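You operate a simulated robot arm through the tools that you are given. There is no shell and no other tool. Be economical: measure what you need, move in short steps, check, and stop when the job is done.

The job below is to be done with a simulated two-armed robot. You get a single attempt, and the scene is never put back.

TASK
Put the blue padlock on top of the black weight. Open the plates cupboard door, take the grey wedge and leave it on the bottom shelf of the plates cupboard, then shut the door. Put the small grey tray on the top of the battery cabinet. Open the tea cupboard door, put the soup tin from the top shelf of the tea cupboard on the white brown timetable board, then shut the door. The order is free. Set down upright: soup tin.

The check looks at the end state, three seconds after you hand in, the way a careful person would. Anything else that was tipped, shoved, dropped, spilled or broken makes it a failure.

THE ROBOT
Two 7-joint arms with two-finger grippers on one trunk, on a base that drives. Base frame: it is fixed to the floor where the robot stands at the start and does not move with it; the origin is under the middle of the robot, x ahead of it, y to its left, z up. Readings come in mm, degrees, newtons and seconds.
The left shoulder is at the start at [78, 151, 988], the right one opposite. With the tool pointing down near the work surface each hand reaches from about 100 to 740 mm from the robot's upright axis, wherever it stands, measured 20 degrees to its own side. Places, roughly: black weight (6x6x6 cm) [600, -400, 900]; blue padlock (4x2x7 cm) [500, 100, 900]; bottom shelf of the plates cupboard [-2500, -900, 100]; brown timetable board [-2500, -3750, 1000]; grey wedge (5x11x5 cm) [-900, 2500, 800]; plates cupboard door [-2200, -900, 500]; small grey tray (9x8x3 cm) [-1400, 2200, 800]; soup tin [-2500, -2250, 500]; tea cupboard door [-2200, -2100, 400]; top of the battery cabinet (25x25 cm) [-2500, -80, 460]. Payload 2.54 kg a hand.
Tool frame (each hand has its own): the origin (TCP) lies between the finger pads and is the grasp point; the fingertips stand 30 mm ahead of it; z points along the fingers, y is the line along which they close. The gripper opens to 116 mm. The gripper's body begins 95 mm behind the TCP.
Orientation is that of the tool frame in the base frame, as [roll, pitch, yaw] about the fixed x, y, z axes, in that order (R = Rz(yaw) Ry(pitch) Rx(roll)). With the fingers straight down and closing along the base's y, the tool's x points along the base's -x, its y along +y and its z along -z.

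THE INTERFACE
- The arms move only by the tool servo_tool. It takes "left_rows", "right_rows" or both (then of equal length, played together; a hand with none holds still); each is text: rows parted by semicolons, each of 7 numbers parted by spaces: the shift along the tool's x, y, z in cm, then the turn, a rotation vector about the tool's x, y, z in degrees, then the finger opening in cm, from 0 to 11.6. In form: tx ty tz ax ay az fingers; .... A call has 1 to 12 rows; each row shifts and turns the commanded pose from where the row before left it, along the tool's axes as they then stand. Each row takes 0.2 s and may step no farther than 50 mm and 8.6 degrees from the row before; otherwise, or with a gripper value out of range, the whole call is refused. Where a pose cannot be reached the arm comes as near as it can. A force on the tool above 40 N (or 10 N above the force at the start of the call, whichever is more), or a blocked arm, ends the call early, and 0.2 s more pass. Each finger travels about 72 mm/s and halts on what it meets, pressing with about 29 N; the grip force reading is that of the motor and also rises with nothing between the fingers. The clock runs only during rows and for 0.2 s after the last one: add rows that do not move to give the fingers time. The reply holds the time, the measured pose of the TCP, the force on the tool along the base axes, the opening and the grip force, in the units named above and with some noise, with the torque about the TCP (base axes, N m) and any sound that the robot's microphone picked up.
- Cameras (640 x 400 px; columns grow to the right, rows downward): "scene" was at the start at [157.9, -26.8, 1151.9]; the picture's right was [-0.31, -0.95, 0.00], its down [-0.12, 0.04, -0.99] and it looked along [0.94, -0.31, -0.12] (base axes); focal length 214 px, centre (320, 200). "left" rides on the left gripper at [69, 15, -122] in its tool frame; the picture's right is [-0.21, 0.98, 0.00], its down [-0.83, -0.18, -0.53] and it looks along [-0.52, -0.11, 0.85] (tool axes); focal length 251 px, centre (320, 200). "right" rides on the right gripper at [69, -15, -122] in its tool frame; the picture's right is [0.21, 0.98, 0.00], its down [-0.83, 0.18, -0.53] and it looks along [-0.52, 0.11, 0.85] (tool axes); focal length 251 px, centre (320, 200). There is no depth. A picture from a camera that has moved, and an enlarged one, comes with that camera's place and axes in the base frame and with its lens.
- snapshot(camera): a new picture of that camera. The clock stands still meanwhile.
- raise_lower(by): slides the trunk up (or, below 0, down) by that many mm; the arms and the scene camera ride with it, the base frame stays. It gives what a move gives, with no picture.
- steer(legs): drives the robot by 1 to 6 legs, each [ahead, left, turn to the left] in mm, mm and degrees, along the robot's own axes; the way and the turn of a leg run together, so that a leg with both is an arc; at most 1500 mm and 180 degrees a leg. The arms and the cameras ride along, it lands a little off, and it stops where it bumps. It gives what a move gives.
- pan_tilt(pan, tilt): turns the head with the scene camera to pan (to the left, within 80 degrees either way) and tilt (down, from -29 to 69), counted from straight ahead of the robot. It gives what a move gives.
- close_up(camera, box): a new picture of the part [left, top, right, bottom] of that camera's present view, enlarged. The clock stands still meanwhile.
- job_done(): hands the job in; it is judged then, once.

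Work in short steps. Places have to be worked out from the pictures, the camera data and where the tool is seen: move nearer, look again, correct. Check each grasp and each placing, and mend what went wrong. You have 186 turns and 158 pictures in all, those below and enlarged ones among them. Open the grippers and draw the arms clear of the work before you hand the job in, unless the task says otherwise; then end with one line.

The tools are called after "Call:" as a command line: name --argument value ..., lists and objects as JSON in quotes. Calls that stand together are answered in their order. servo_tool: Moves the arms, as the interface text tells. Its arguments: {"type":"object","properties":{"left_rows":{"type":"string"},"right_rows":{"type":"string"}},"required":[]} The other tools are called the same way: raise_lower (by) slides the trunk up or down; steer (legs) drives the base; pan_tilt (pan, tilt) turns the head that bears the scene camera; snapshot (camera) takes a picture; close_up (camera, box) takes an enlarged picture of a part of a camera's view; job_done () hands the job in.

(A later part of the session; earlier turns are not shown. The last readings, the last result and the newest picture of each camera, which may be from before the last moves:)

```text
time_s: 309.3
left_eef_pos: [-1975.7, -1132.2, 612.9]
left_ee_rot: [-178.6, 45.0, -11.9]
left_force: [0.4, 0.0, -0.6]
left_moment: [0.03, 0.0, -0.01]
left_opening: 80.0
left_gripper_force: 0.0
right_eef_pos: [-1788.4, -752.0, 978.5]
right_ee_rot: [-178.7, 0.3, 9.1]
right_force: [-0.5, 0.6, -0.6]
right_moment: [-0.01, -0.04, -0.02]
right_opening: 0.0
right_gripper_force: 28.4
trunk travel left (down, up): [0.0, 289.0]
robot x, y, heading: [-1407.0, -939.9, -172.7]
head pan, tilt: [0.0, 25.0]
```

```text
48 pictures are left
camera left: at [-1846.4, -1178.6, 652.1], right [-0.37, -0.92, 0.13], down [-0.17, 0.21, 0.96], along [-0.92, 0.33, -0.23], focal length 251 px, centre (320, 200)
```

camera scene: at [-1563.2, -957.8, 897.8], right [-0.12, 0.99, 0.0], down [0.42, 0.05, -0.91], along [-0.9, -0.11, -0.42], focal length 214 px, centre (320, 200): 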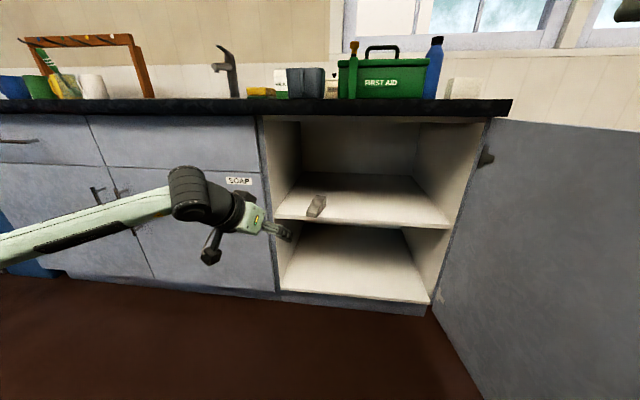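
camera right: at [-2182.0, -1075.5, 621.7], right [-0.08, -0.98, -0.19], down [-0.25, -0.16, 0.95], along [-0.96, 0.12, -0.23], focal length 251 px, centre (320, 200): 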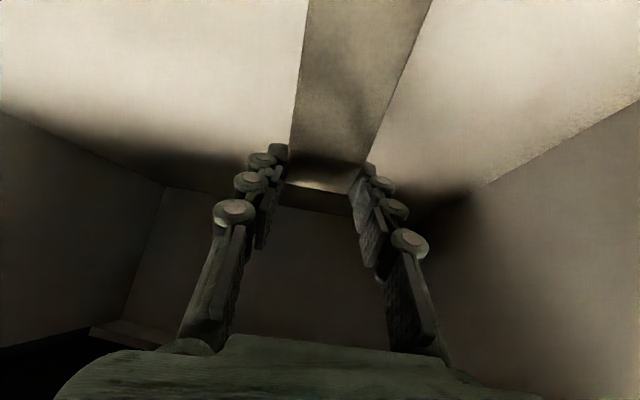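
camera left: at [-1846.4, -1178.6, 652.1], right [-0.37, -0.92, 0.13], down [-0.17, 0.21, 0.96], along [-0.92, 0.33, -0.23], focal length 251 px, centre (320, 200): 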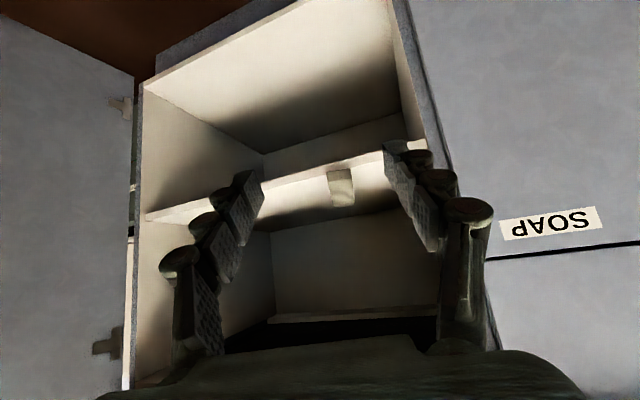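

I drive to the pre-grasp position in front of the wedge.

Call:
steer --legs '[[0, -94, 0], [255, 0, 0]]'

Call:
snapshot --camera "scene"

Call:
snapshot --camera "left"

```text
time_s: 312.3
left_eef_pos: [-2239.3, -1070.9, 614.6]
left_ee_rot: [-178.6, 44.9, -12.0]
left_force: [0.5, -0.4, 0.0]
left_moment: [0.0, 0.0, 0.02]
left_opening: 80.3
left_gripper_force: 0.1
right_eef_pos: [-2050.7, -689.5, 979.4]
right_ee_rot: [-178.8, 0.2, 8.9]
right_force: [-0.2, -0.4, -0.1]
right_moment: [-0.02, -0.04, -0.01]
right_opening: 0.1
right_gripper_force: 28.5
trunk travel left (down, up): [0.0, 289.0]
robot x, y, heading: [-1670.7, -877.6, -172.8]
head pan, tilt: [0.0, 25.0]
```

```text
47 pictures are left
camera scene: at [-1826.7, -896.6, 897.8], right [-0.12, 0.99, 0.0], down [0.42, 0.05, -0.91], along [-0.9, -0.11, -0.42], focal length 214 px, centre (320, 200)
```

scene: 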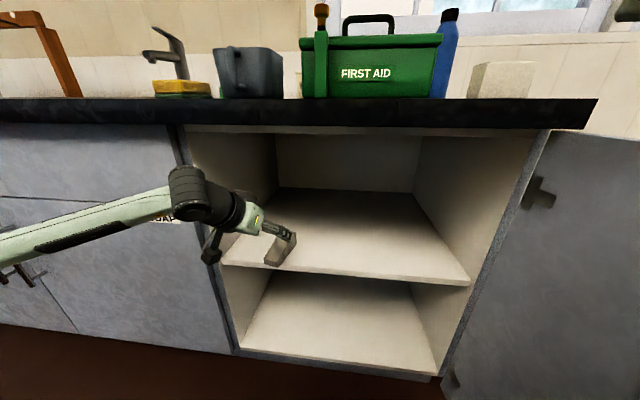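

```text
46 pictures are left
camera left: at [-2110.5, -1116.6, 652.1], right [-0.37, -0.92, 0.13], down [-0.16, 0.21, 0.96], along [-0.91, 0.33, -0.23], focal length 251 px, centre (320, 200)
```

left: 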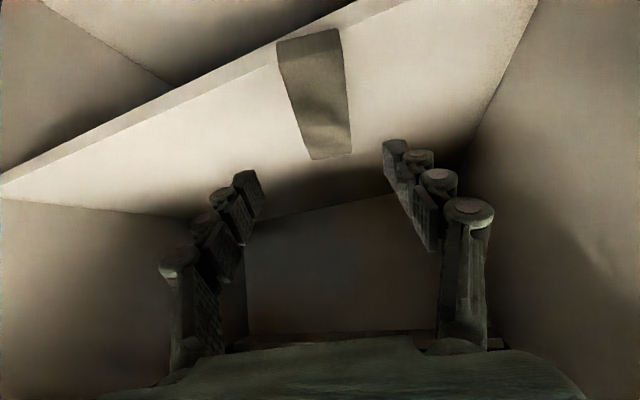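

Call:
close_up --camera "scene" --box '[190, 180, 340, 290]'

```text
3.64 times, centred on (265, 235) of scene
camera zoom: at [-1826.7, -896.6, 897.8], right [-0.12, 0.99, 0.0], down [0.42, 0.05, -0.91], along [-0.9, -0.11, -0.42], focal length 780 px, centre (520, 73)
```

zoom: 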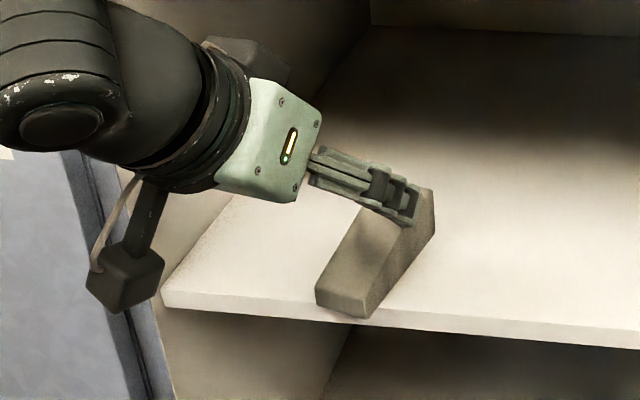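

The wedge sits at the shelf front, thick end near [-2315, -1055]. I approach to [-2281, -1063, 552] and grasp.

Call:
servo_tool --left_rows "1.35 0.1 0 0 0 0 8;0 0 3 0 0 0 8;0 0 3 0 0 0 8;0 0 1.4 0 0 0 8;0 0 0 0 0 0 8"

Call:
snapshot --camera "left"

Call:
close_up --camera "scene" --box '[190, 180, 340, 290]'

```text
time_s: 313.5
left_eef_pos: [-2280.5, -1060.1, 552.0]
left_ee_rot: [-178.6, 44.9, -12.0]
left_force: [-0.3, 0.0, -0.6]
left_moment: [0.0, 0.0, 0.01]
left_opening: 80.0
left_gripper_force: 0.0
right_eef_pos: [-2050.7, -690.4, 978.8]
right_ee_rot: [-178.6, 0.3, 9.0]
right_force: [0.6, -0.8, 0.0]
right_moment: [0.0, 0.07, -0.01]
right_opening: 0.0
right_gripper_force: 28.4
trunk travel left (down, up): [0.0, 289.0]
robot x, y, heading: [-1667.9, -878.9, -173.1]
head pan, tilt: [0.0, 25.0]
```

```text
44 pictures are left
camera left: at [-2152.1, -1105.8, 590.6], right [-0.37, -0.92, 0.14], down [-0.16, 0.21, 0.96], along [-0.91, 0.33, -0.23], focal length 251 px, centre (320, 200)
```

left: 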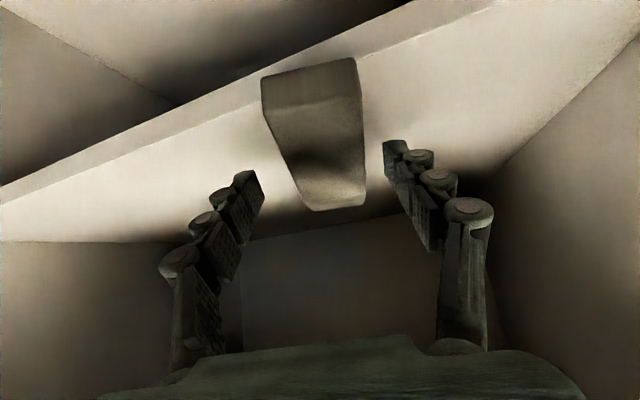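

```text
3.64 times, centred on (265, 235) of scene
camera zoom: at [-1826.8, -896.6, 897.8], right [-0.12, 0.99, 0.0], down [0.42, 0.05, -0.91], along [-0.9, -0.11, -0.42], focal length 780 px, centre (520, 73)
```

zoom: 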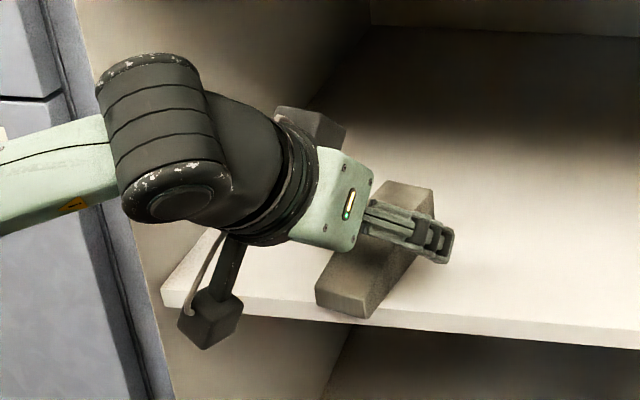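

Fingers straddle the thick part. Close and lift.

Call:
servo_tool --left_rows "0 0 0 0 0 0 6;0 0 0 0 0 0 4;0 0 0 0 0 0 3.5;0 0 0 0 0 0 3.5;0 0 0 0 0 0 3.5;-1 0 -1 0 0 0 3.5;-2 0 -2 0 0 0 3.5;0 0 0 0 0 0 3.5"

Call:
close_up --camera "scene" --box '[190, 180, 340, 290]'

```text
time_s: 315.3
left_eef_pos: [-2279.0, -1061.0, 594.2]
left_ee_rot: [-178.6, 44.9, -12.2]
left_force: [0.1, 0.2, 0.7]
left_moment: [-0.02, -0.05, 0.01]
left_opening: 41.1
left_gripper_force: 28.8
right_eef_pos: [-2051.2, -688.5, 977.9]
right_ee_rot: [-178.6, 0.4, 8.9]
right_force: [0.0, -0.8, 0.1]
right_moment: [-0.02, 0.01, -0.03]
right_opening: 0.0
right_gripper_force: 28.8
trunk travel left (down, up): [0.0, 289.0]
robot x, y, heading: [-1666.3, -880.2, -173.1]
head pan, tilt: [0.0, 25.0]
```

```text
3.64 times, centred on (265, 235) of scene
camera zoom: at [-1826.8, -896.6, 897.8], right [-0.12, 0.99, 0.0], down [0.42, 0.05, -0.91], along [-0.9, -0.11, -0.42], focal length 780 px, centre (520, 73)
```

zoom: 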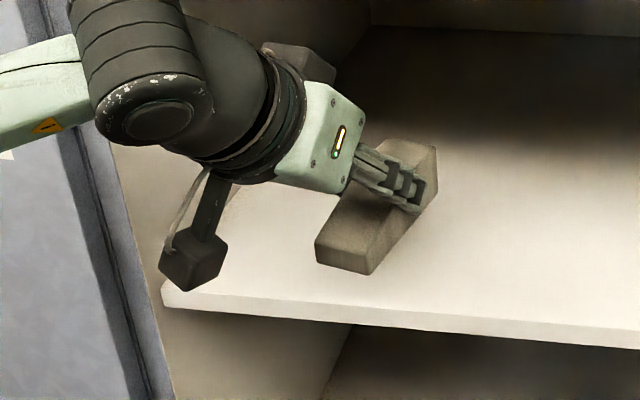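

Wedge held level. I back out and lower the left hand toward z ≈ 220.

Call:
steer --legs '[[-270, 0, 0]]'

Call:
servo_tool --left_rows "3.3 0 3.3 0 0 0 3.5;3.3 0 3.3 0 0 0 3.5;3.3 0 3.3 0 0 0 3.5;3.3 0 3.3 0 0 0 3.5;3.3 0 3.3 0 0 0 3.5;3.3 0 3.3 0 0 0 3.5;3.3 0 3.3 0 0 0 3.5;3.3 0 3.3 0 0 0 3.5"

Call:
snapshot --camera "scene"

```text
time_s: 317.2
left_eef_pos: [-2018.5, -1028.4, 593.6]
left_ee_rot: [-178.6, 44.8, -12.2]
left_force: [0.4, -0.2, -1.2]
left_moment: [0.02, -0.04, 0.0]
left_opening: 40.9
left_gripper_force: 29.0
right_eef_pos: [-1790.6, -656.9, 978.9]
right_ee_rot: [-178.8, 0.2, 8.8]
right_force: [-0.1, -0.7, -0.1]
right_moment: [-0.01, 0.03, 0.02]
right_opening: 0.0
right_gripper_force: 28.9
trunk travel left (down, up): [0.0, 289.0]
robot x, y, heading: [-1412.5, -846.1, -173.2]
head pan, tilt: [0.0, 25.0]
```

```text
time_s: 319.0
left_eef_pos: [-2008.6, -1029.4, 256.3]
left_ee_rot: [-178.4, 45.0, -12.3]
left_force: [-0.5, 0.1, -1.3]
left_moment: [-0.03, 0.04, 0.07]
left_opening: 40.9
left_gripper_force: 28.5
left hand out of reach, approached as far as the arm can: row 7, 8
right_eef_pos: [-1790.4, -657.0, 979.2]
right_ee_rot: [-178.7, 0.4, 8.9]
right_force: [0.3, 0.0, -0.7]
right_moment: [0.0, 0.0, -0.04]
right_opening: 0.0
right_gripper_force: 28.1
trunk travel left (down, up): [0.0, 289.0]
robot x, y, heading: [-1410.6, -847.9, -173.0]
head pan, tilt: [0.0, 25.0]
```

```text
41 pictures are left
camera scene: at [-1565.7, -864.6, 898.0], right [-0.12, 0.99, 0.0], down [0.42, 0.05, -0.91], along [-0.9, -0.11, -0.42], focal length 214 px, centre (320, 200)
```

scene: 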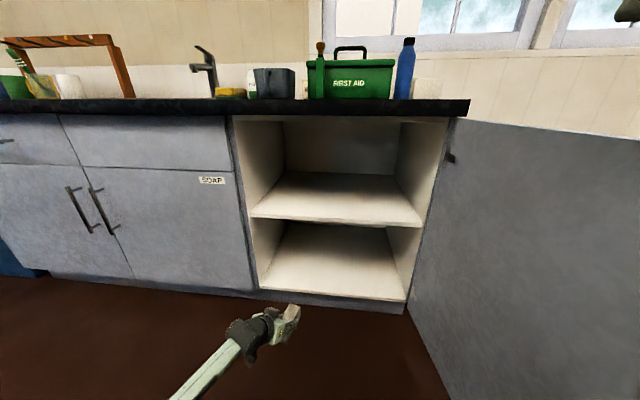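

Near the limit at z 256; moving the hand left should allow lower. I try that.

Call:
servo_tool --left_rows "0 4 0 0 0 0 3.5;0 4 0 0 0 0 3.5;0 4 0 0 0 0 3.5;2.5 0 2.5 0 0 0 3.5;2 0 2 0 0 0 3.5;2 0 2 0 0 0 3.5"

```text
time_s: 320.4
left_eef_pos: [-2040.1, -1149.9, 163.3]
left_ee_rot: [-178.7, 45.0, -12.2]
left_force: [0.1, -0.7, -1.3]
left_moment: [0.02, -0.06, 0.02]
left_opening: 40.9
left_gripper_force: 28.9
right_eef_pos: [-1790.9, -657.5, 978.9]
right_ee_rot: [-178.7, 0.4, 8.8]
right_force: [-0.4, -0.7, -0.4]
right_moment: [-0.03, -0.01, 0.0]
right_opening: 0.1
right_gripper_force: 28.7
trunk travel left (down, up): [0.0, 289.0]
robot x, y, heading: [-1409.7, -848.6, -173.1]
head pan, tilt: [0.0, 25.0]
```

z = 163 reached freely. I raise to about 215, then drive right and into the bottom compartment.

Call:
servo_tool --left_rows "-1.9 0 -1.9 0 0 0 3.5;-1.9 0 -1.9 0 0 0 3.5;0 0 0 0 0 0 3.5"

Call:
steer --legs '[[0, -110, 0], [170, 0, 0]]'

Call:
snapshot --camera "scene"

Call:
snapshot --camera "left"

```text
time_s: 321.2
left_eef_pos: [-2040.6, -1148.6, 215.3]
left_ee_rot: [-178.5, 45.0, -12.2]
left_force: [-0.9, 0.0, -0.8]
left_moment: [0.01, -0.02, -0.03]
left_opening: 41.1
left_gripper_force: 28.7
right_eef_pos: [-1790.5, -656.2, 978.2]
right_ee_rot: [-178.7, 0.3, 8.8]
right_force: [0.7, -0.2, 0.0]
right_moment: [-0.01, 0.0, -0.04]
right_opening: 0.0
right_gripper_force: 28.4
trunk travel left (down, up): [0.0, 289.0]
robot x, y, heading: [-1411.1, -847.8, -173.0]
head pan, tilt: [0.0, 25.0]
```

```text
time_s: 322.7
left_eef_pos: [-2051.8, -1067.8, 215.1]
left_ee_rot: [-178.3, 45.1, -11.9]
left_force: [0.0, 0.3, -0.8]
left_moment: [-0.03, -0.03, -0.02]
left_opening: 41.2
left_gripper_force: 28.6
right_eef_pos: [-1798.4, -578.2, 979.9]
right_ee_rot: [-178.4, 0.4, 8.9]
right_force: [-0.7, -0.3, 0.3]
right_moment: [0.01, 0.04, -0.03]
right_opening: 0.0
right_gripper_force: 28.6
trunk travel left (down, up): [0.0, 289.0]
robot x, y, heading: [-1418.7, -763.9, -173.1]
head pan, tilt: [0.0, 25.0]
stopped in leg 1: the robot was blocked; the commanded pose is now the measured one
```

```text
40 pictures are left
camera scene: at [-1573.7, -784.8, 898.2], right [-0.12, 0.99, 0.0], down [0.42, 0.06, -0.91], along [-0.9, -0.11, -0.42], focal length 214 px, centre (320, 200)
```

scene: 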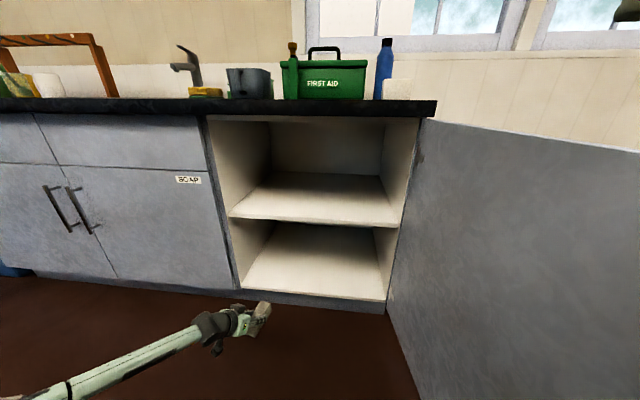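

```text
39 pictures are left
camera left: at [-1921.5, -1113.0, 253.0], right [-0.37, -0.92, 0.13], down [-0.16, 0.2, 0.97], along [-0.91, 0.34, -0.23], focal length 251 px, centre (320, 200)
```

left: 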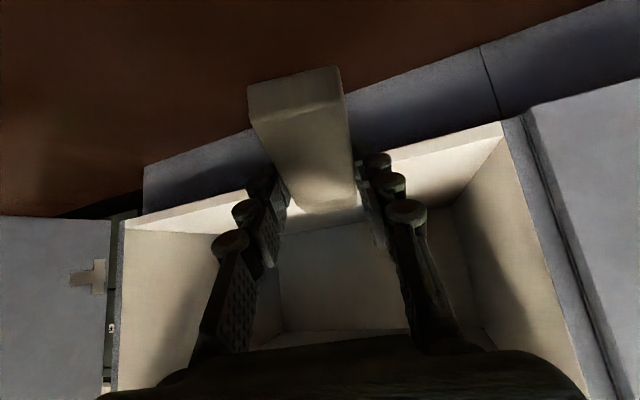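

The base bumped near the open door (it needs about 350 mm). I turn 12° right so the robot stays clear, then line up and enter.

Call:
steer --legs '[[-20, 60, 0], [0, 0, -12], [0, 60, 0]]'

Call:
snapshot --camera "left"

```text
time_s: 325.6
left_eef_pos: [-2079.0, -1037.5, 216.9]
left_ee_rot: [-178.6, 45.0, -24.6]
left_force: [-0.6, -0.6, -0.8]
left_moment: [-0.03, -0.03, 0.01]
left_opening: 41.0
left_gripper_force: 29.3
right_eef_pos: [-1728.7, -611.8, 978.2]
right_ee_rot: [-178.5, 0.4, -3.5]
right_force: [0.1, 0.2, -0.1]
right_moment: [0.0, 0.01, 0.01]
right_opening: 0.0
right_gripper_force: 28.6
trunk travel left (down, up): [0.0, 289.0]
robot x, y, heading: [-1395.2, -879.5, 174.4]
head pan, tilt: [0.0, 25.0]
```

```text
38 pictures are left
camera left: at [-1964.1, -1111.3, 254.0], right [-0.56, -0.82, 0.13], down [-0.12, 0.24, 0.96], along [-0.82, 0.52, -0.23], focal length 251 px, centre (320, 200)
```

left: 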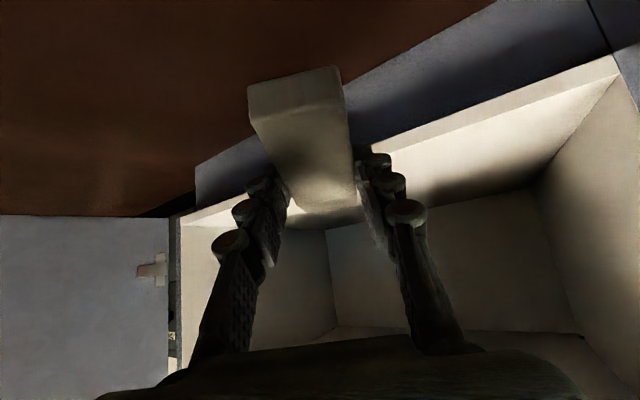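

Aligned with the opening. I drive in 255 mm.

Call:
steer --legs '[[255, 18, 0]]'

Call:
snapshot --camera "left"

Call:
snapshot --camera "scene"

```text
time_s: 327.4
left_eef_pos: [-2330.8, -1031.0, 216.0]
left_ee_rot: [-178.5, 44.9, -24.6]
left_force: [0.3, -0.4, -1.1]
left_moment: [-0.03, -0.03, -0.02]
left_opening: 40.9
left_gripper_force: 28.8
right_eef_pos: [-1979.5, -605.0, 979.1]
right_ee_rot: [-178.7, 0.3, -3.6]
right_force: [-0.6, 0.3, -0.3]
right_moment: [0.03, -0.03, -0.01]
right_opening: 0.0
right_gripper_force: 29.1
trunk travel left (down, up): [0.0, 289.0]
robot x, y, heading: [-1647.3, -871.3, 174.3]
head pan, tilt: [0.0, 25.0]
```

```text
37 pictures are left
camera left: at [-2215.3, -1104.3, 254.0], right [-0.56, -0.82, 0.13], down [-0.11, 0.24, 0.96], along [-0.82, 0.53, -0.23], focal length 251 px, centre (320, 200)
```

left: 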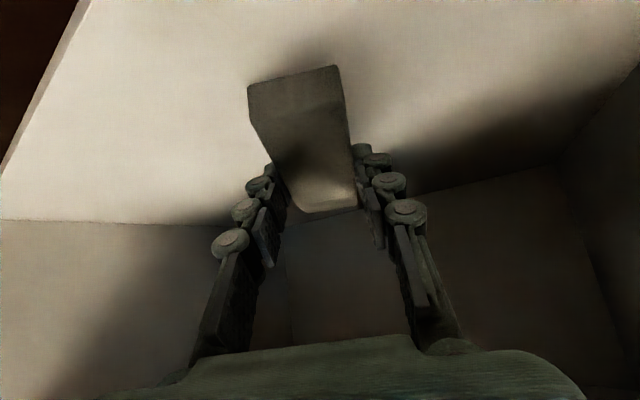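

```text
36 pictures are left
camera scene: at [-1805.3, -855.5, 897.8], right [0.1, 1.0, 0.0], down [0.42, -0.04, -0.91], along [-0.9, 0.09, -0.42], focal length 214 px, centre (320, 200)
```

scene: 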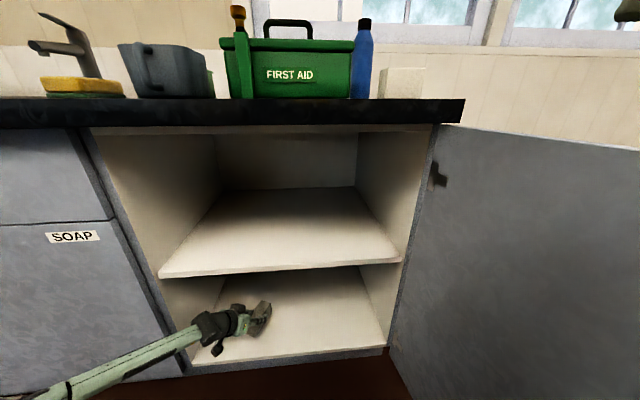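

Inside the bottom compartment. I lower to contact (expected TCP z ≈ 182).

Call:
servo_tool --left_rows "1.6 0 1.6 0 0 0 3.5;0.5 0 0.5 0 0 0 3.5;0.2 0 0.2 0 0 0 3.5;0 0 0 0 0 0 3.5"

Call:
close_up --camera "scene" --box '[160, 240, 360, 380]'

```text
time_s: 328.4
left_eef_pos: [-2334.3, -1031.5, 190.0]
left_ee_rot: [-178.7, 45.6, -24.8]
left_force: [4.8, -2.1, 28.0]
left_moment: [0.05, 0.51, 0.05]
left_opening: 41.3
left_gripper_force: 29.0
right_eef_pos: [-1976.8, -604.5, 980.7]
right_ee_rot: [-178.7, 0.5, -3.6]
right_force: [0.5, 0.0, 0.7]
right_moment: [0.0, -0.01, -0.02]
right_opening: 0.0
right_gripper_force: 28.7
trunk travel left (down, up): [0.0, 289.0]
robot x, y, heading: [-1642.8, -874.6, 174.3]
head pan, tilt: [0.0, 25.0]
```

```text
2.86 times, centred on (260, 310) of scene
camera zoom: at [-1803.3, -855.0, 898.6], right [0.1, 1.0, 0.0], down [0.42, -0.04, -0.91], along [-0.9, 0.09, -0.42], focal length 613 px, centre (491, -114)
```

zoom: 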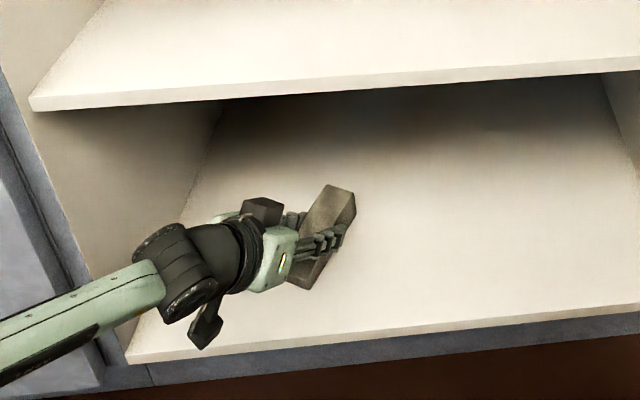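

Contact. I release fully, wait, then retract and drive back.

Call:
servo_tool --left_rows "-0.2 0 -0.2 0 0 0 6;0 0 0 0 0 0 8;0 0 0 0 0 0 9;0 0 0 0 0 0 9;0 0 -2.5 0 0 0 9;0 0 -3 0 0 0 9;0 0 -2.5 0 0 0 9"

Call:
steer --legs '[[-330, 0, 0]]'

Call:
snapshot --camera "scene"

```text
time_s: 330.0
left_eef_pos: [-2280.7, -1056.4, 243.6]
left_ee_rot: [-178.6, 45.0, -24.7]
left_force: [0.4, 0.5, 0.2]
left_moment: [-0.03, 0.0, 0.01]
left_opening: 90.2
left_gripper_force: 0.0
right_eef_pos: [-1979.1, -604.9, 978.9]
right_ee_rot: [-178.6, 0.3, -3.6]
right_force: [-0.6, -0.1, -0.2]
right_moment: [-0.05, 0.02, 0.03]
right_opening: 0.0
right_gripper_force: 28.7
trunk travel left (down, up): [0.0, 289.0]
robot x, y, heading: [-1647.8, -873.1, 174.8]
head pan, tilt: [0.0, 25.0]
```

```text
time_s: 332.1
left_eef_pos: [-1959.9, -1087.2, 243.3]
left_ee_rot: [-178.6, 45.0, -24.6]
left_force: [0.3, 0.2, -0.1]
left_moment: [0.01, 0.01, -0.06]
left_opening: 90.1
left_gripper_force: 0.1
right_eef_pos: [-1658.3, -636.5, 978.5]
right_ee_rot: [-178.6, 0.3, -3.7]
right_force: [-0.4, 0.5, -0.1]
right_moment: [-0.01, 0.0, -0.02]
right_opening: 0.0
right_gripper_force: 28.9
trunk travel left (down, up): [0.0, 289.0]
robot x, y, heading: [-1329.6, -905.2, 174.3]
head pan, tilt: [0.0, 25.0]
```

```text
34 pictures are left
camera scene: at [-1485.0, -886.9, 897.8], right [0.1, 1.0, 0.0], down [0.42, -0.04, -0.91], along [-0.9, 0.09, -0.42], focal length 214 px, centre (320, 200)
```

scene: 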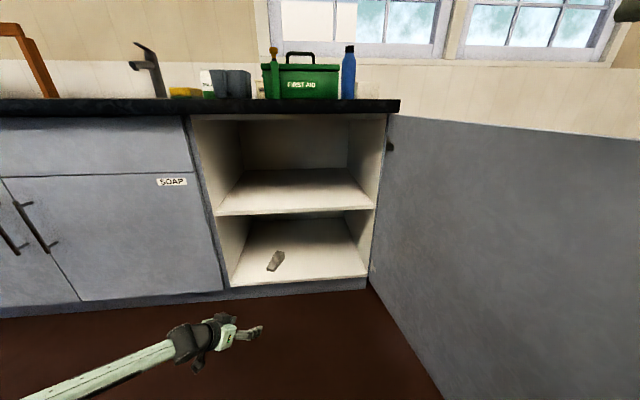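

The wedge rests on the bottom shelf. To shut the door I'll go around its outside and push it with the right hand while circling the hinge. First I back off, tuck the left arm and extend/lower the right hand as a paddle.

Call:
steer --legs '[[-450, 0, 0]]'

Call:
servo_tool --left_rows "0 0 0 0 8 0 8;0 0 0 0 8 0 8;0 0 0 0 8 0 8;0 0 0 0 8 0 8;0 0 0 0 8 0 8;0 0 -4.5 0 0 0 8;0 0 -4.5 0 0 0 8;0 0 -4.5 0 0 0 8;0 0 -4.5 0 0 0 8;0 0 -4.5 0 0 0 8;0 0 -4.5 0 0 0 8;0 0 -4.5 0 0 0 8" --right_rows "-4.2 0 0 0 0 0 0;-4.2 0 0 0 0 0 0;-4.2 0 0 0 0 0 0;-4.2 0 0 0 0 0 0;-4.2 0 0 0 0 0 0;0 0 4.8 0 0 0 0;0 0 4.8 0 0 0 0;0 0 4.8 0 0 0 0;0 0 4.8 0 0 0 0;0 0 4.8 0 0 0 0;0 0 4.8 0 0 0 0;0 0 2 0 0 0 0"

Call:
servo_tool --left_rows "4.5 0 0 0 0 0 8;4.5 0 0 0 0 0 8;4.5 0 0 0 0 0 8;4.5 0 0 0 0 0 8;4.5 0 0 0 0 0 8;4.5 0 0 0 0 0 8"

```text
time_s: 334.9
left_eef_pos: [-1513.7, -1130.6, 242.3]
left_ee_rot: [-178.5, 45.0, -24.9]
left_force: [-0.3, 0.9, 0.3]
left_moment: [-0.01, -0.01, 0.01]
left_opening: 90.1
left_gripper_force: 0.1
right_eef_pos: [-1211.4, -680.3, 978.5]
right_ee_rot: [-178.6, 0.3, -3.8]
right_force: [0.0, 0.4, 0.8]
right_moment: [0.0, -0.02, -0.02]
right_opening: 0.4
right_gripper_force: 28.8
trunk travel left (down, up): [0.0, 289.0]
robot x, y, heading: [-877.7, -950.6, 174.3]
head pan, tilt: [0.0, 25.0]
```

```text
time_s: 337.5
left_eef_pos: [-1490.8, -1147.4, 558.0]
left_ee_rot: [-179.0, 4.9, -25.8]
left_force: [-0.5, -0.2, -0.5]
left_moment: [0.02, -0.02, 0.03]
left_opening: 80.2
left_gripper_force: 0.1
right_eef_pos: [-1380.8, -639.1, 608.1]
right_ee_rot: [-178.6, 0.2, -3.9]
right_force: [-0.5, -0.3, -0.4]
right_moment: [0.01, 0.01, -0.02]
right_opening: 0.1
right_gripper_force: 28.9
right hand out of reach, approached as far as the arm can: row 2, 3, 4, 5
trunk travel left (down, up): [0.0, 289.0]
robot x, y, heading: [-881.5, -947.6, 174.3]
head pan, tilt: [0.0, 25.0]
```

```text
time_s: 338.9
left_eef_pos: [-1245.2, -1264.8, 534.2]
left_ee_rot: [-178.9, 5.1, -26.0]
left_force: [-0.1, -0.1, -0.5]
left_moment: [0.01, -0.03, 0.0]
left_opening: 80.2
left_gripper_force: 0.1
right_eef_pos: [-1379.6, -638.6, 608.7]
right_ee_rot: [-178.5, 0.3, -3.9]
right_force: [0.4, -0.5, -0.5]
right_moment: [0.01, -0.02, 0.02]
right_opening: 0.0
right_gripper_force: 28.3
trunk travel left (down, up): [0.0, 289.0]
robot x, y, heading: [-884.1, -952.8, 174.0]
head pan, tilt: [0.0, 25.0]
```

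Call:
steer --legs '[[0, -1200, 0], [0, 0, 105.8], [-90, -755, 0]]'

Call:
snapshot --camera "scene"

```text
time_s: 361.4
left_eef_pos: [-1034.0, -69.9, 534.0]
left_ee_rot: [-179.0, 4.9, 85.9]
left_force: [0.3, 0.5, 0.5]
left_moment: [-0.03, 0.02, -0.01]
left_opening: 80.2
left_gripper_force: 0.0
right_eef_pos: [-1558.4, -423.2, 608.8]
right_ee_rot: [-179.1, 0.4, 108.8]
right_force: [0.9, -0.4, 0.2]
right_moment: [-0.02, 0.12, 0.04]
right_opening: 0.0
right_gripper_force: 28.1
trunk travel left (down, up): [0.0, 289.0]
robot x, y, heading: [-1463.1, 152.7, -74.1]
head pan, tilt: [0.0, 25.0]
stopped in leg 3: the force on the tool passed its limit at 54 N (the readings are from after the stop); the commanded pose is now the measured one
```

```text
33 pictures are left
camera scene: at [-1415.1, 1.2, 897.9], right [-0.96, -0.27, 0.0], down [-0.12, 0.41, -0.91], along [0.25, -0.87, -0.42], focal length 214 px, centre (320, 200)
```

scene: 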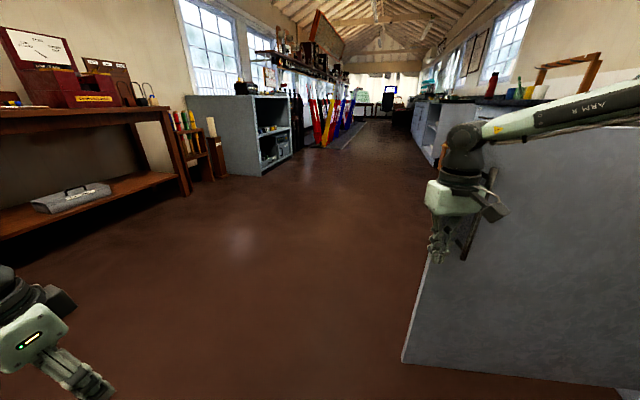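

The hand touched the door edge. I back away a bit, straighten to heading 280° and shift right before pushing.

Call:
steer --legs '[[-90, 0, 0], [0, 0, -6], [0, -90, 0]]'

Call:
snapshot --camera "scene"

```text
time_s: 364.2
left_eef_pos: [-1168.1, -41.4, 533.6]
left_ee_rot: [-179.0, 5.0, 79.9]
left_force: [0.0, 0.0, -0.4]
left_moment: [-0.03, 0.01, -0.01]
left_opening: 79.8
left_gripper_force: 0.1
right_eef_pos: [-1729.0, -338.3, 609.3]
right_ee_rot: [-179.1, 0.5, 102.8]
right_force: [0.1, -0.2, -0.6]
right_moment: [-0.01, 0.0, -0.02]
right_opening: 0.3
right_gripper_force: 28.3
trunk travel left (down, up): [0.0, 289.0]
robot x, y, heading: [-1572.7, 226.3, -80.1]
head pan, tilt: [0.0, 25.0]
```

```text
32 pictures are left
camera scene: at [-1542.3, 69.1, 897.8], right [-0.99, -0.17, 0.0], down [-0.07, 0.42, -0.91], along [0.16, -0.89, -0.42], focal length 214 px, centre (320, 200)
```

scene: 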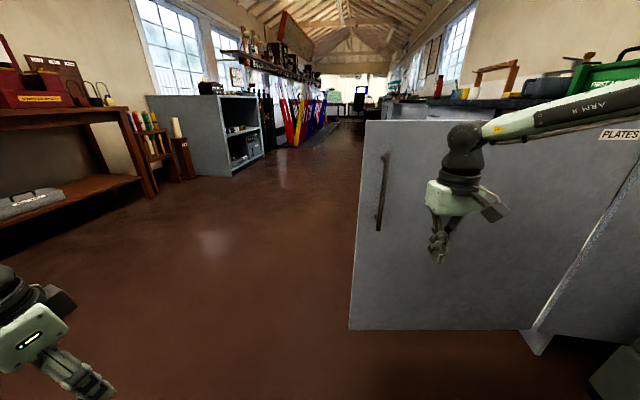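

Good. I push ahead to contact and swing the door by circling the hinge.

Call:
steer --legs '[[140, 0, 0], [167, 109, -12], [167, 109, -12], [167, 109, -12]]'

Call:
snapshot --camera "scene"

```text
time_s: 369.4
left_eef_pos: [-1142.3, -908.4, 534.1]
left_ee_rot: [-179.1, 5.1, 42.9]
left_force: [0.1, 1.0, -0.1]
left_moment: [0.04, -0.04, 0.0]
left_opening: 80.0
left_gripper_force: 0.1
right_eef_pos: [-1767.7, -808.4, 609.6]
right_ee_rot: [-179.1, 0.4, 65.9]
right_force: [0.6, 0.3, 0.1]
right_moment: [0.0, 0.0, 0.02]
right_opening: 0.0
right_gripper_force: 28.6
trunk travel left (down, up): [0.0, 289.0]
robot x, y, heading: [-1302.6, -455.6, -116.7]
head pan, tilt: [0.0, 25.0]
```

```text
31 pictures are left
camera scene: at [-1374.4, -594.8, 897.8], right [-0.89, 0.45, 0.0], down [0.19, 0.38, -0.91], along [-0.41, -0.81, -0.42], focal length 214 px, centre (320, 200)
```

scene: 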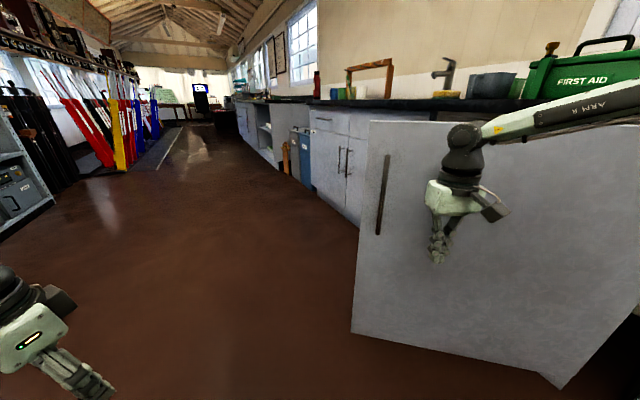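

Call:
steer --legs '[[167, 109, -12], [167, 109, -12], [167, 109, -12], [167, 109, -12]]'

Call:
snapshot --camera "scene"

```text
time_s: 375.0
left_eef_pos: [-1782.4, -1620.4, 533.8]
left_ee_rot: [-179.0, 5.0, -5.3]
left_force: [-0.2, 0.6, 0.0]
left_moment: [0.04, -0.01, -0.03]
left_opening: 80.1
left_gripper_force: 0.0
right_eef_pos: [-2125.3, -1088.6, 609.4]
right_ee_rot: [-179.0, 0.4, 17.6]
right_force: [-0.4, 0.4, -0.1]
right_moment: [0.01, -0.01, -0.03]
right_opening: 0.0
right_gripper_force: 28.9
trunk travel left (down, up): [0.0, 289.0]
robot x, y, heading: [-1552.5, -1195.9, -165.7]
head pan, tilt: [0.0, 25.0]
```

```text
30 pictures are left
camera scene: at [-1704.6, -1235.9, 897.8], right [-0.25, 0.97, 0.0], down [0.41, 0.11, -0.91], along [-0.88, -0.23, -0.42], focal length 214 px, centre (320, 200)
```

scene: 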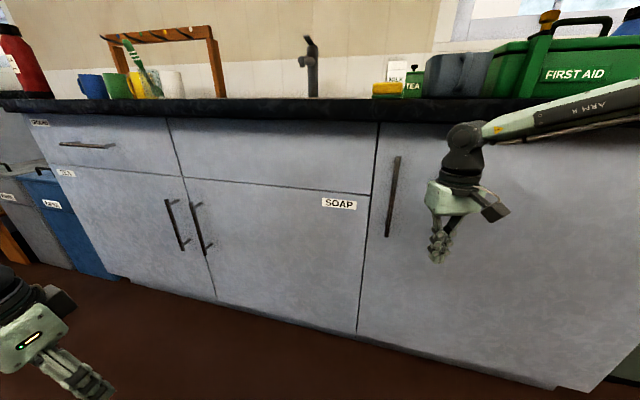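

Nearly shut; I push the last bit until resistance.

Call:
steer --legs '[[90, 55, -6], [100, 20, -3]]'

Call:
snapshot --camera "scene"

```text
time_s: 376.1
left_eef_pos: [-1865.5, -1654.7, 534.2]
left_ee_rot: [-179.1, 5.0, -9.6]
left_force: [-0.2, 0.3, 0.6]
left_moment: [0.01, 0.01, -0.01]
left_opening: 79.8
left_gripper_force: 0.0
right_eef_pos: [-2159.3, -1098.9, 603.6]
right_ee_rot: [-179.1, -0.4, 13.9]
right_force: [-0.4, 0.2, 0.6]
right_moment: [0.01, 0.0, 0.02]
right_opening: 0.0
right_gripper_force: 28.3
trunk travel left (down, up): [0.0, 289.0]
robot x, y, heading: [-1604.9, -1247.1, -169.5]
head pan, tilt: [0.0, 25.0]
stopped in leg 1: the robot was blocked; the commanded pose is now the measured one
```

```text
29 pictures are left
camera scene: at [-1758.0, -1276.1, 898.1], right [-0.18, 0.98, 0.0], down [0.42, 0.08, -0.91], along [-0.89, -0.16, -0.42], focal length 214 px, centre (320, 200)
```

scene: 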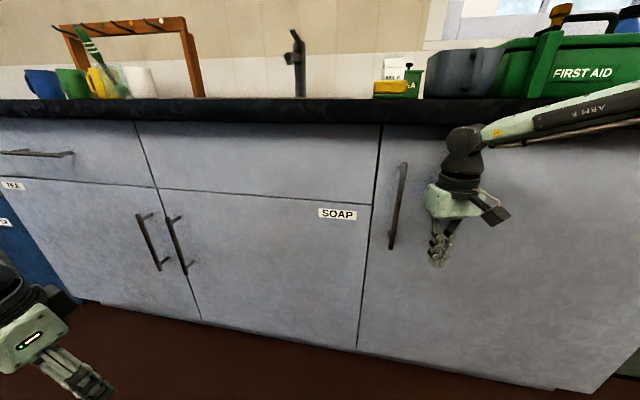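

Call:
close_up --camera "scene" --box '[330, 90, 450, 360]'

```text
1.48 times, centred on (390, 225) of scene
camera zoom: at [-1758.0, -1276.1, 898.1], right [-0.18, 0.98, 0.0], down [0.42, 0.08, -0.91], along [-0.89, -0.16, -0.42], focal length 318 px, centre (216, 163)
```

zoom: 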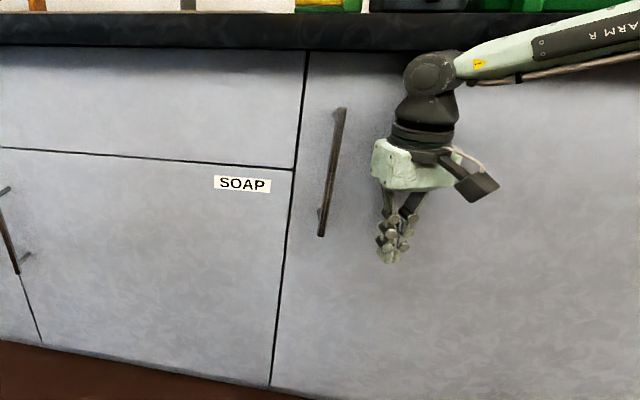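

The plates door looks flush (handle back at about [-2200, -1185]). Next the tea cupboard: its handle is at about [-2196, -1884], z 391–598, hinge left (y ≈ -2440). I back off, go to heading 180° there, and prepare the left hand horizontally.

Call:
steer --legs '[[-230, 0, 0], [0, 0, -10.5], [0, 455, 0]]'

Call:
servo_tool --left_rows "0 0 0 0 0 -6.8 8;0 0 0 0 0 -6.8 8;0 0 0 0 0 -6.8 8;-4.2 -2.6 0 0 0 0 8;-4.2 -2.6 0 0 0 0 8;-4.2 -2.6 0 0 0 0 8;-4.2 -2.6 0 0 0 0 8;-4.2 -2.6 0 0 0 0 8;0 0 0 0 -8.2 0 8;0 0 0 0 -8.2 0 8;0 0 0 0 -8.2 0 8;0 0 0 0 -8.2 0 8" --right_rows "4 0 0 0 0 0 0;4 0 0 0 0 0 0;4 0 0 0 0 0 0;4 0 -3 0 0 0 0;0 0 -4 0 0 0 0;0 0 -4 0 0 0 0;0 0 -4 0 0 0 0;0 0 -4 0 0 0 0;0 0 -4 0 0 0 0;0 0 0 0 0 0 0;0 0 0 0 0 0 0;0 0 0 0 0 0 0"

Call:
servo_tool --left_rows "0 0 0 0 -8.2 0 6;0 0 0 0 -8.2 0 6;0 0 0 0 -8.2 0 6;0 0 0 0 -8.2 0 6;0 0 0 0 -8.2 0 6;0 0 0 0 0 0 6"

Call:
pan_tilt --pan 15 --tilt 25

Call:
snapshot --camera "scene"

```text
time_s: 383.2
left_eef_pos: [-1701.3, -2026.0, 533.8]
left_ee_rot: [-179.0, 5.0, -19.7]
left_force: [-0.9, -0.5, -0.4]
left_moment: [0.02, 0.0, 0.02]
left_opening: 79.9
left_gripper_force: 0.1
right_eef_pos: [-1892.9, -1426.0, 605.2]
right_ee_rot: [-179.1, -0.5, 3.9]
right_force: [-0.6, 0.4, 0.1]
right_moment: [0.01, -0.02, -0.01]
right_opening: 0.0
right_gripper_force: 28.6
trunk travel left (down, up): [0.0, 289.0]
robot x, y, heading: [-1372.9, -1675.1, -179.5]
head pan, tilt: [0.0, 25.0]
```

```text
time_s: 385.8
left_eef_pos: [-1912.3, -1897.2, 556.7]
left_ee_rot: [-176.6, 37.1, 2.5]
left_force: [0.8, 0.3, -1.0]
left_moment: [0.0, -0.01, -0.01]
left_opening: 79.9
left_gripper_force: 0.1
right_eef_pos: [-1733.2, -1417.5, 835.7]
right_ee_rot: [-179.1, -0.4, 3.9]
right_force: [-0.1, 0.2, -0.6]
right_moment: [0.0, -0.01, 0.01]
right_opening: 0.0
right_gripper_force: 28.4
trunk travel left (down, up): [0.0, 289.0]
robot x, y, heading: [-1374.5, -1669.6, -179.7]
head pan, tilt: [0.0, 25.0]
```

```text
time_s: 387.2
left_eef_pos: [-1914.0, -1899.1, 560.9]
left_ee_rot: [-174.7, 58.3, 4.9]
left_force: [-0.8, 1.1, 0.3]
left_moment: [0.0, 0.02, -0.01]
left_opening: 60.3
left_gripper_force: 0.1
left hand out of reach, approached as far as the arm can: row 3, 4, 5
right_eef_pos: [-1732.1, -1417.6, 836.0]
right_ee_rot: [-179.0, -0.4, 3.9]
right_force: [0.3, 0.4, -0.1]
right_moment: [-0.01, 0.01, -0.03]
right_opening: 0.2
right_gripper_force: 28.8
trunk travel left (down, up): [0.0, 289.0]
robot x, y, heading: [-1373.0, -1671.8, -179.6]
head pan, tilt: [0.0, 25.0]
```

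```text
time_s: 387.9
left_eef_pos: [-1913.0, -1900.0, 560.3]
left_ee_rot: [-174.6, 58.4, 5.0]
left_force: [0.4, 0.0, -0.1]
left_moment: [0.0, 0.0, 0.02]
left_opening: 59.9
left_gripper_force: 0.0
right_eef_pos: [-1732.7, -1417.2, 836.2]
right_ee_rot: [-179.1, -0.4, 3.9]
right_force: [-0.4, -0.1, 0.1]
right_moment: [-0.02, 0.02, -0.01]
right_opening: 0.0
right_gripper_force: 27.8
trunk travel left (down, up): [0.0, 289.0]
robot x, y, heading: [-1373.0, -1676.8, -179.8]
head pan, tilt: [15.0, 25.0]
```

```text
27 pictures are left
camera scene: at [-1526.8, -1695.8, 897.8], right [-0.26, 0.96, 0.0], down [0.41, 0.11, -0.91], along [-0.87, -0.24, -0.42], focal length 214 px, centre (320, 200)
```

scene: 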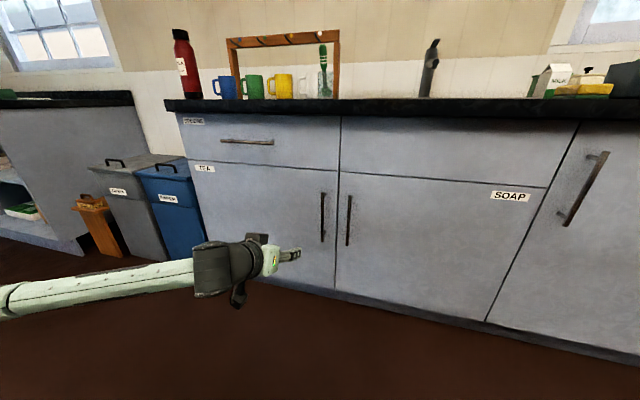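

Tea handle at [-2196, -1871], z 388–604; hinge about [-2240, -2440]. I drive in so the bar comes between the left fingers.

Call:
steer --legs '[[215, -29, 0]]'

Call:
snapshot --camera "left"

```text
time_s: 389.6
left_eef_pos: [-2130.0, -1871.7, 561.4]
left_ee_rot: [-174.7, 58.4, 5.0]
left_force: [0.3, 0.1, 0.6]
left_moment: [0.02, 0.04, -0.01]
left_opening: 59.8
left_gripper_force: 0.0
right_eef_pos: [-1946.8, -1390.0, 836.1]
right_ee_rot: [-179.1, -0.4, 3.8]
right_force: [0.5, -0.2, 0.2]
right_moment: [0.0, 0.0, 0.0]
right_opening: 0.1
right_gripper_force: 28.4
trunk travel left (down, up): [0.0, 289.0]
robot x, y, heading: [-1586.5, -1644.4, -179.8]
head pan, tilt: [15.0, 25.0]
```

```text
26 pictures are left
camera left: at [-1988.2, -1886.4, 565.8], right [-0.11, -0.99, 0.14], down [0.02, 0.13, 0.99], along [-0.99, 0.11, 0.01], focal length 251 px, centre (320, 200)
```

left: 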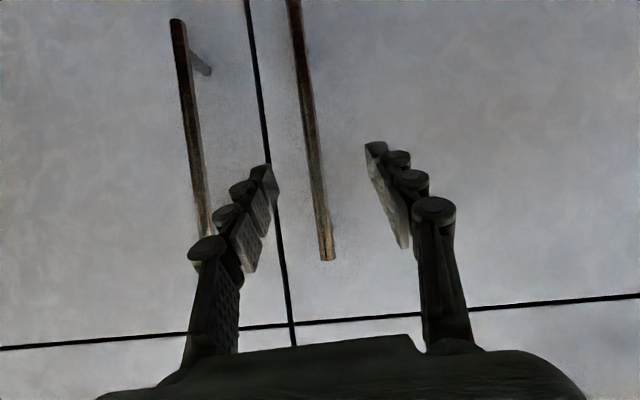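

The tea bar is between the fingers. I advance and close.

Call:
servo_tool --left_rows "0 0 2.8 0 0 0 6;0 0 2.8 0 0 0 6;0 0 0 0 0 0 4;0 0 0 0 0 0 2;0 0 0 0 0 0 0;0 0 0 0 0 0 0;0 0 0 0 0 0 0"

Call:
snapshot --camera "left"

```text
time_s: 391.2
left_eef_pos: [-2176.1, -1866.2, 538.2]
left_ee_rot: [-174.0, 57.9, 4.4]
left_force: [1.3, 36.3, -4.9]
left_moment: [-0.77, -0.15, -0.03]
left_opening: 11.8
left_gripper_force: 38.3
left hand out of reach, approached as far as the arm can: row 2
right_eef_pos: [-1948.0, -1388.7, 835.5]
right_ee_rot: [-179.2, -0.4, 3.7]
right_force: [0.3, -1.3, 0.2]
right_moment: [-0.01, 0.0, 0.0]
right_opening: 0.0
right_gripper_force: 28.7
trunk travel left (down, up): [0.0, 289.0]
robot x, y, heading: [-1588.2, -1638.9, -179.7]
head pan, tilt: [15.0, 25.0]
```

```text
25 pictures are left
camera left: at [-2035.7, -1883.4, 544.2], right [-0.12, -0.98, 0.13], down [0.02, 0.13, 0.99], along [-0.99, 0.12, 0.0], focal length 251 px, centre (320, 200)
```

left: 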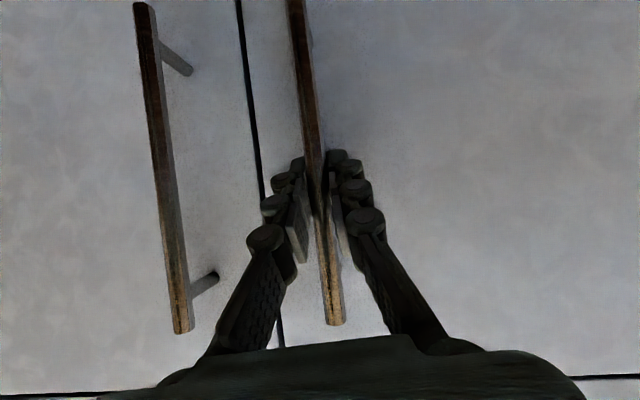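

Gripped. I relieve the side load and swing the door open around its hinge.

Call:
servo_tool --left_rows "0 -0.5 0 0 0 0 0;0 -0.4 0 0 0 0 0;0 0 0 0 0 0 0"

Call:
steer --legs '[[-140, 114, -10], [-140, 114, -10]]'

Call:
snapshot --camera "scene"

```text
time_s: 392.0
left_eef_pos: [-2178.4, -1866.1, 538.9]
left_ee_rot: [-174.8, 57.7, 4.8]
left_force: [15.0, 12.9, -12.5]
left_moment: [-0.53, 0.39, -0.11]
left_opening: 11.6
left_gripper_force: 37.8
right_eef_pos: [-1947.9, -1390.0, 836.2]
right_ee_rot: [-179.1, -0.5, 3.7]
right_force: [1.0, 0.3, -0.4]
right_moment: [-0.01, 0.02, 0.02]
right_opening: 0.0
right_gripper_force: 28.5
trunk travel left (down, up): [0.0, 289.0]
robot x, y, heading: [-1586.2, -1640.5, -179.5]
head pan, tilt: [15.0, 25.0]
```

```text
time_s: 394.6
left_eef_pos: [-2037.1, -1893.5, 539.3]
left_ee_rot: [-174.4, 57.6, -10.2]
left_force: [-0.1, 0.3, 0.0]
left_moment: [-0.71, -0.03, -0.02]
left_opening: 11.3
left_gripper_force: 38.0
right_eef_pos: [-1695.6, -1494.2, 836.8]
right_ee_rot: [-179.1, -0.4, -10.7]
right_force: [-0.1, 0.4, 0.9]
right_moment: [-0.01, -0.04, -0.02]
right_opening: 0.2
right_gripper_force: 29.0
trunk travel left (down, up): [0.0, 289.0]
robot x, y, heading: [-1409.5, -1830.6, 165.8]
head pan, tilt: [15.0, 25.0]
stopped in leg 2: the force on the tool passed its limit at 41 N (the readings are from after the stop); the commanded pose is now the measured one
```

```text
24 pictures are left
camera scene: at [-1566.7, -1814.7, 898.0], right [-0.01, 1.0, 0.0], down [0.42, 0.01, -0.91], along [-0.91, -0.01, -0.42], focal length 214 px, centre (320, 200)
```

scene: 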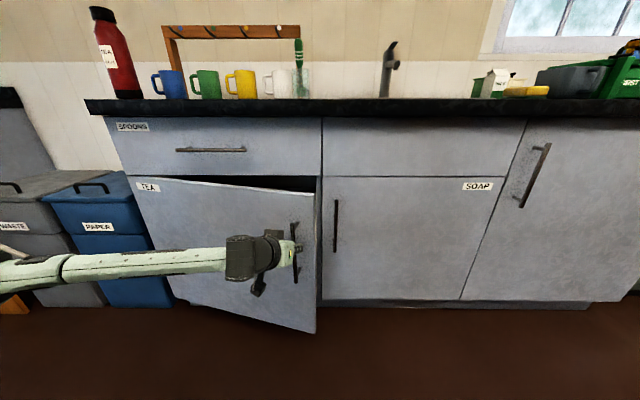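

Door is moving (≈14°). I continue.

Call:
steer --legs '[[-138, 116, -10], [-138, 116, -10], [-138, 116, -10]]'

```text
time_s: 397.3
left_eef_pos: [-1894.5, -1963.5, 539.3]
left_ee_rot: [-173.7, 57.7, -26.3]
left_force: [0.5, 1.0, -0.1]
left_moment: [-0.74, 0.11, -0.04]
left_opening: 11.7
left_gripper_force: 38.8
right_eef_pos: [-1461.1, -1678.2, 836.9]
right_ee_rot: [-179.1, -0.3, -26.7]
right_force: [-1.0, -0.2, -0.7]
right_moment: [-0.02, -0.05, 0.0]
right_opening: 0.1
right_gripper_force: 28.5
trunk travel left (down, up): [0.0, 289.0]
robot x, y, heading: [-1280.0, -2082.1, 149.7]
head pan, tilt: [15.0, 25.0]
stopped in leg 2: the force on the tool passed its limit at 41 N (the readings are from after the stop); the commanded pose is now the measured one
```

Call:
steer --legs '[[-136, 109, -10], [-136, 109, -10], [-136, 109, -10], [-136, 109, -10]]'

Call:
snapshot --camera "scene"

```text
time_s: 402.9
left_eef_pos: [-1661.2, -2277.2, 538.9]
left_ee_rot: [-173.7, 57.7, -66.1]
left_force: [16.3, 4.2, -3.1]
left_moment: [-0.27, 0.51, 0.02]
left_opening: 11.8
left_gripper_force: 38.4
right_eef_pos: [-1144.9, -2337.0, 836.0]
right_ee_rot: [-179.2, -0.4, -66.5]
right_force: [-0.2, -0.2, 0.2]
right_moment: [0.02, 0.03, 0.02]
right_opening: 0.0
right_gripper_force: 28.3
trunk travel left (down, up): [0.0, 289.0]
robot x, y, heading: [-1261.5, -2763.7, 109.9]
head pan, tilt: [15.0, 25.0]
```

```text
23 pictures are left
camera scene: at [-1337.6, -2620.7, 897.8], right [0.82, 0.57, 0.0], down [0.24, -0.35, -0.91], along [-0.52, 0.74, -0.42], focal length 214 px, centre (320, 200)
```

scene: 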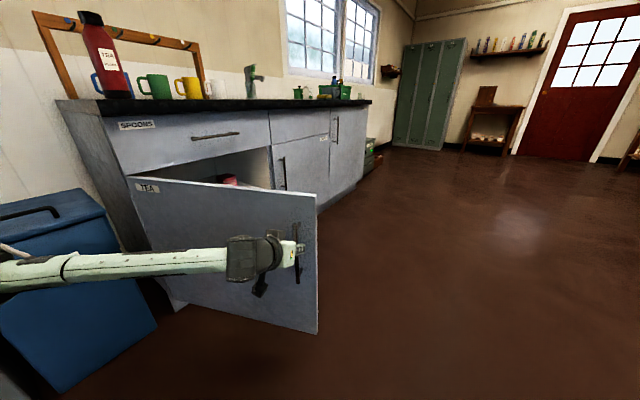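

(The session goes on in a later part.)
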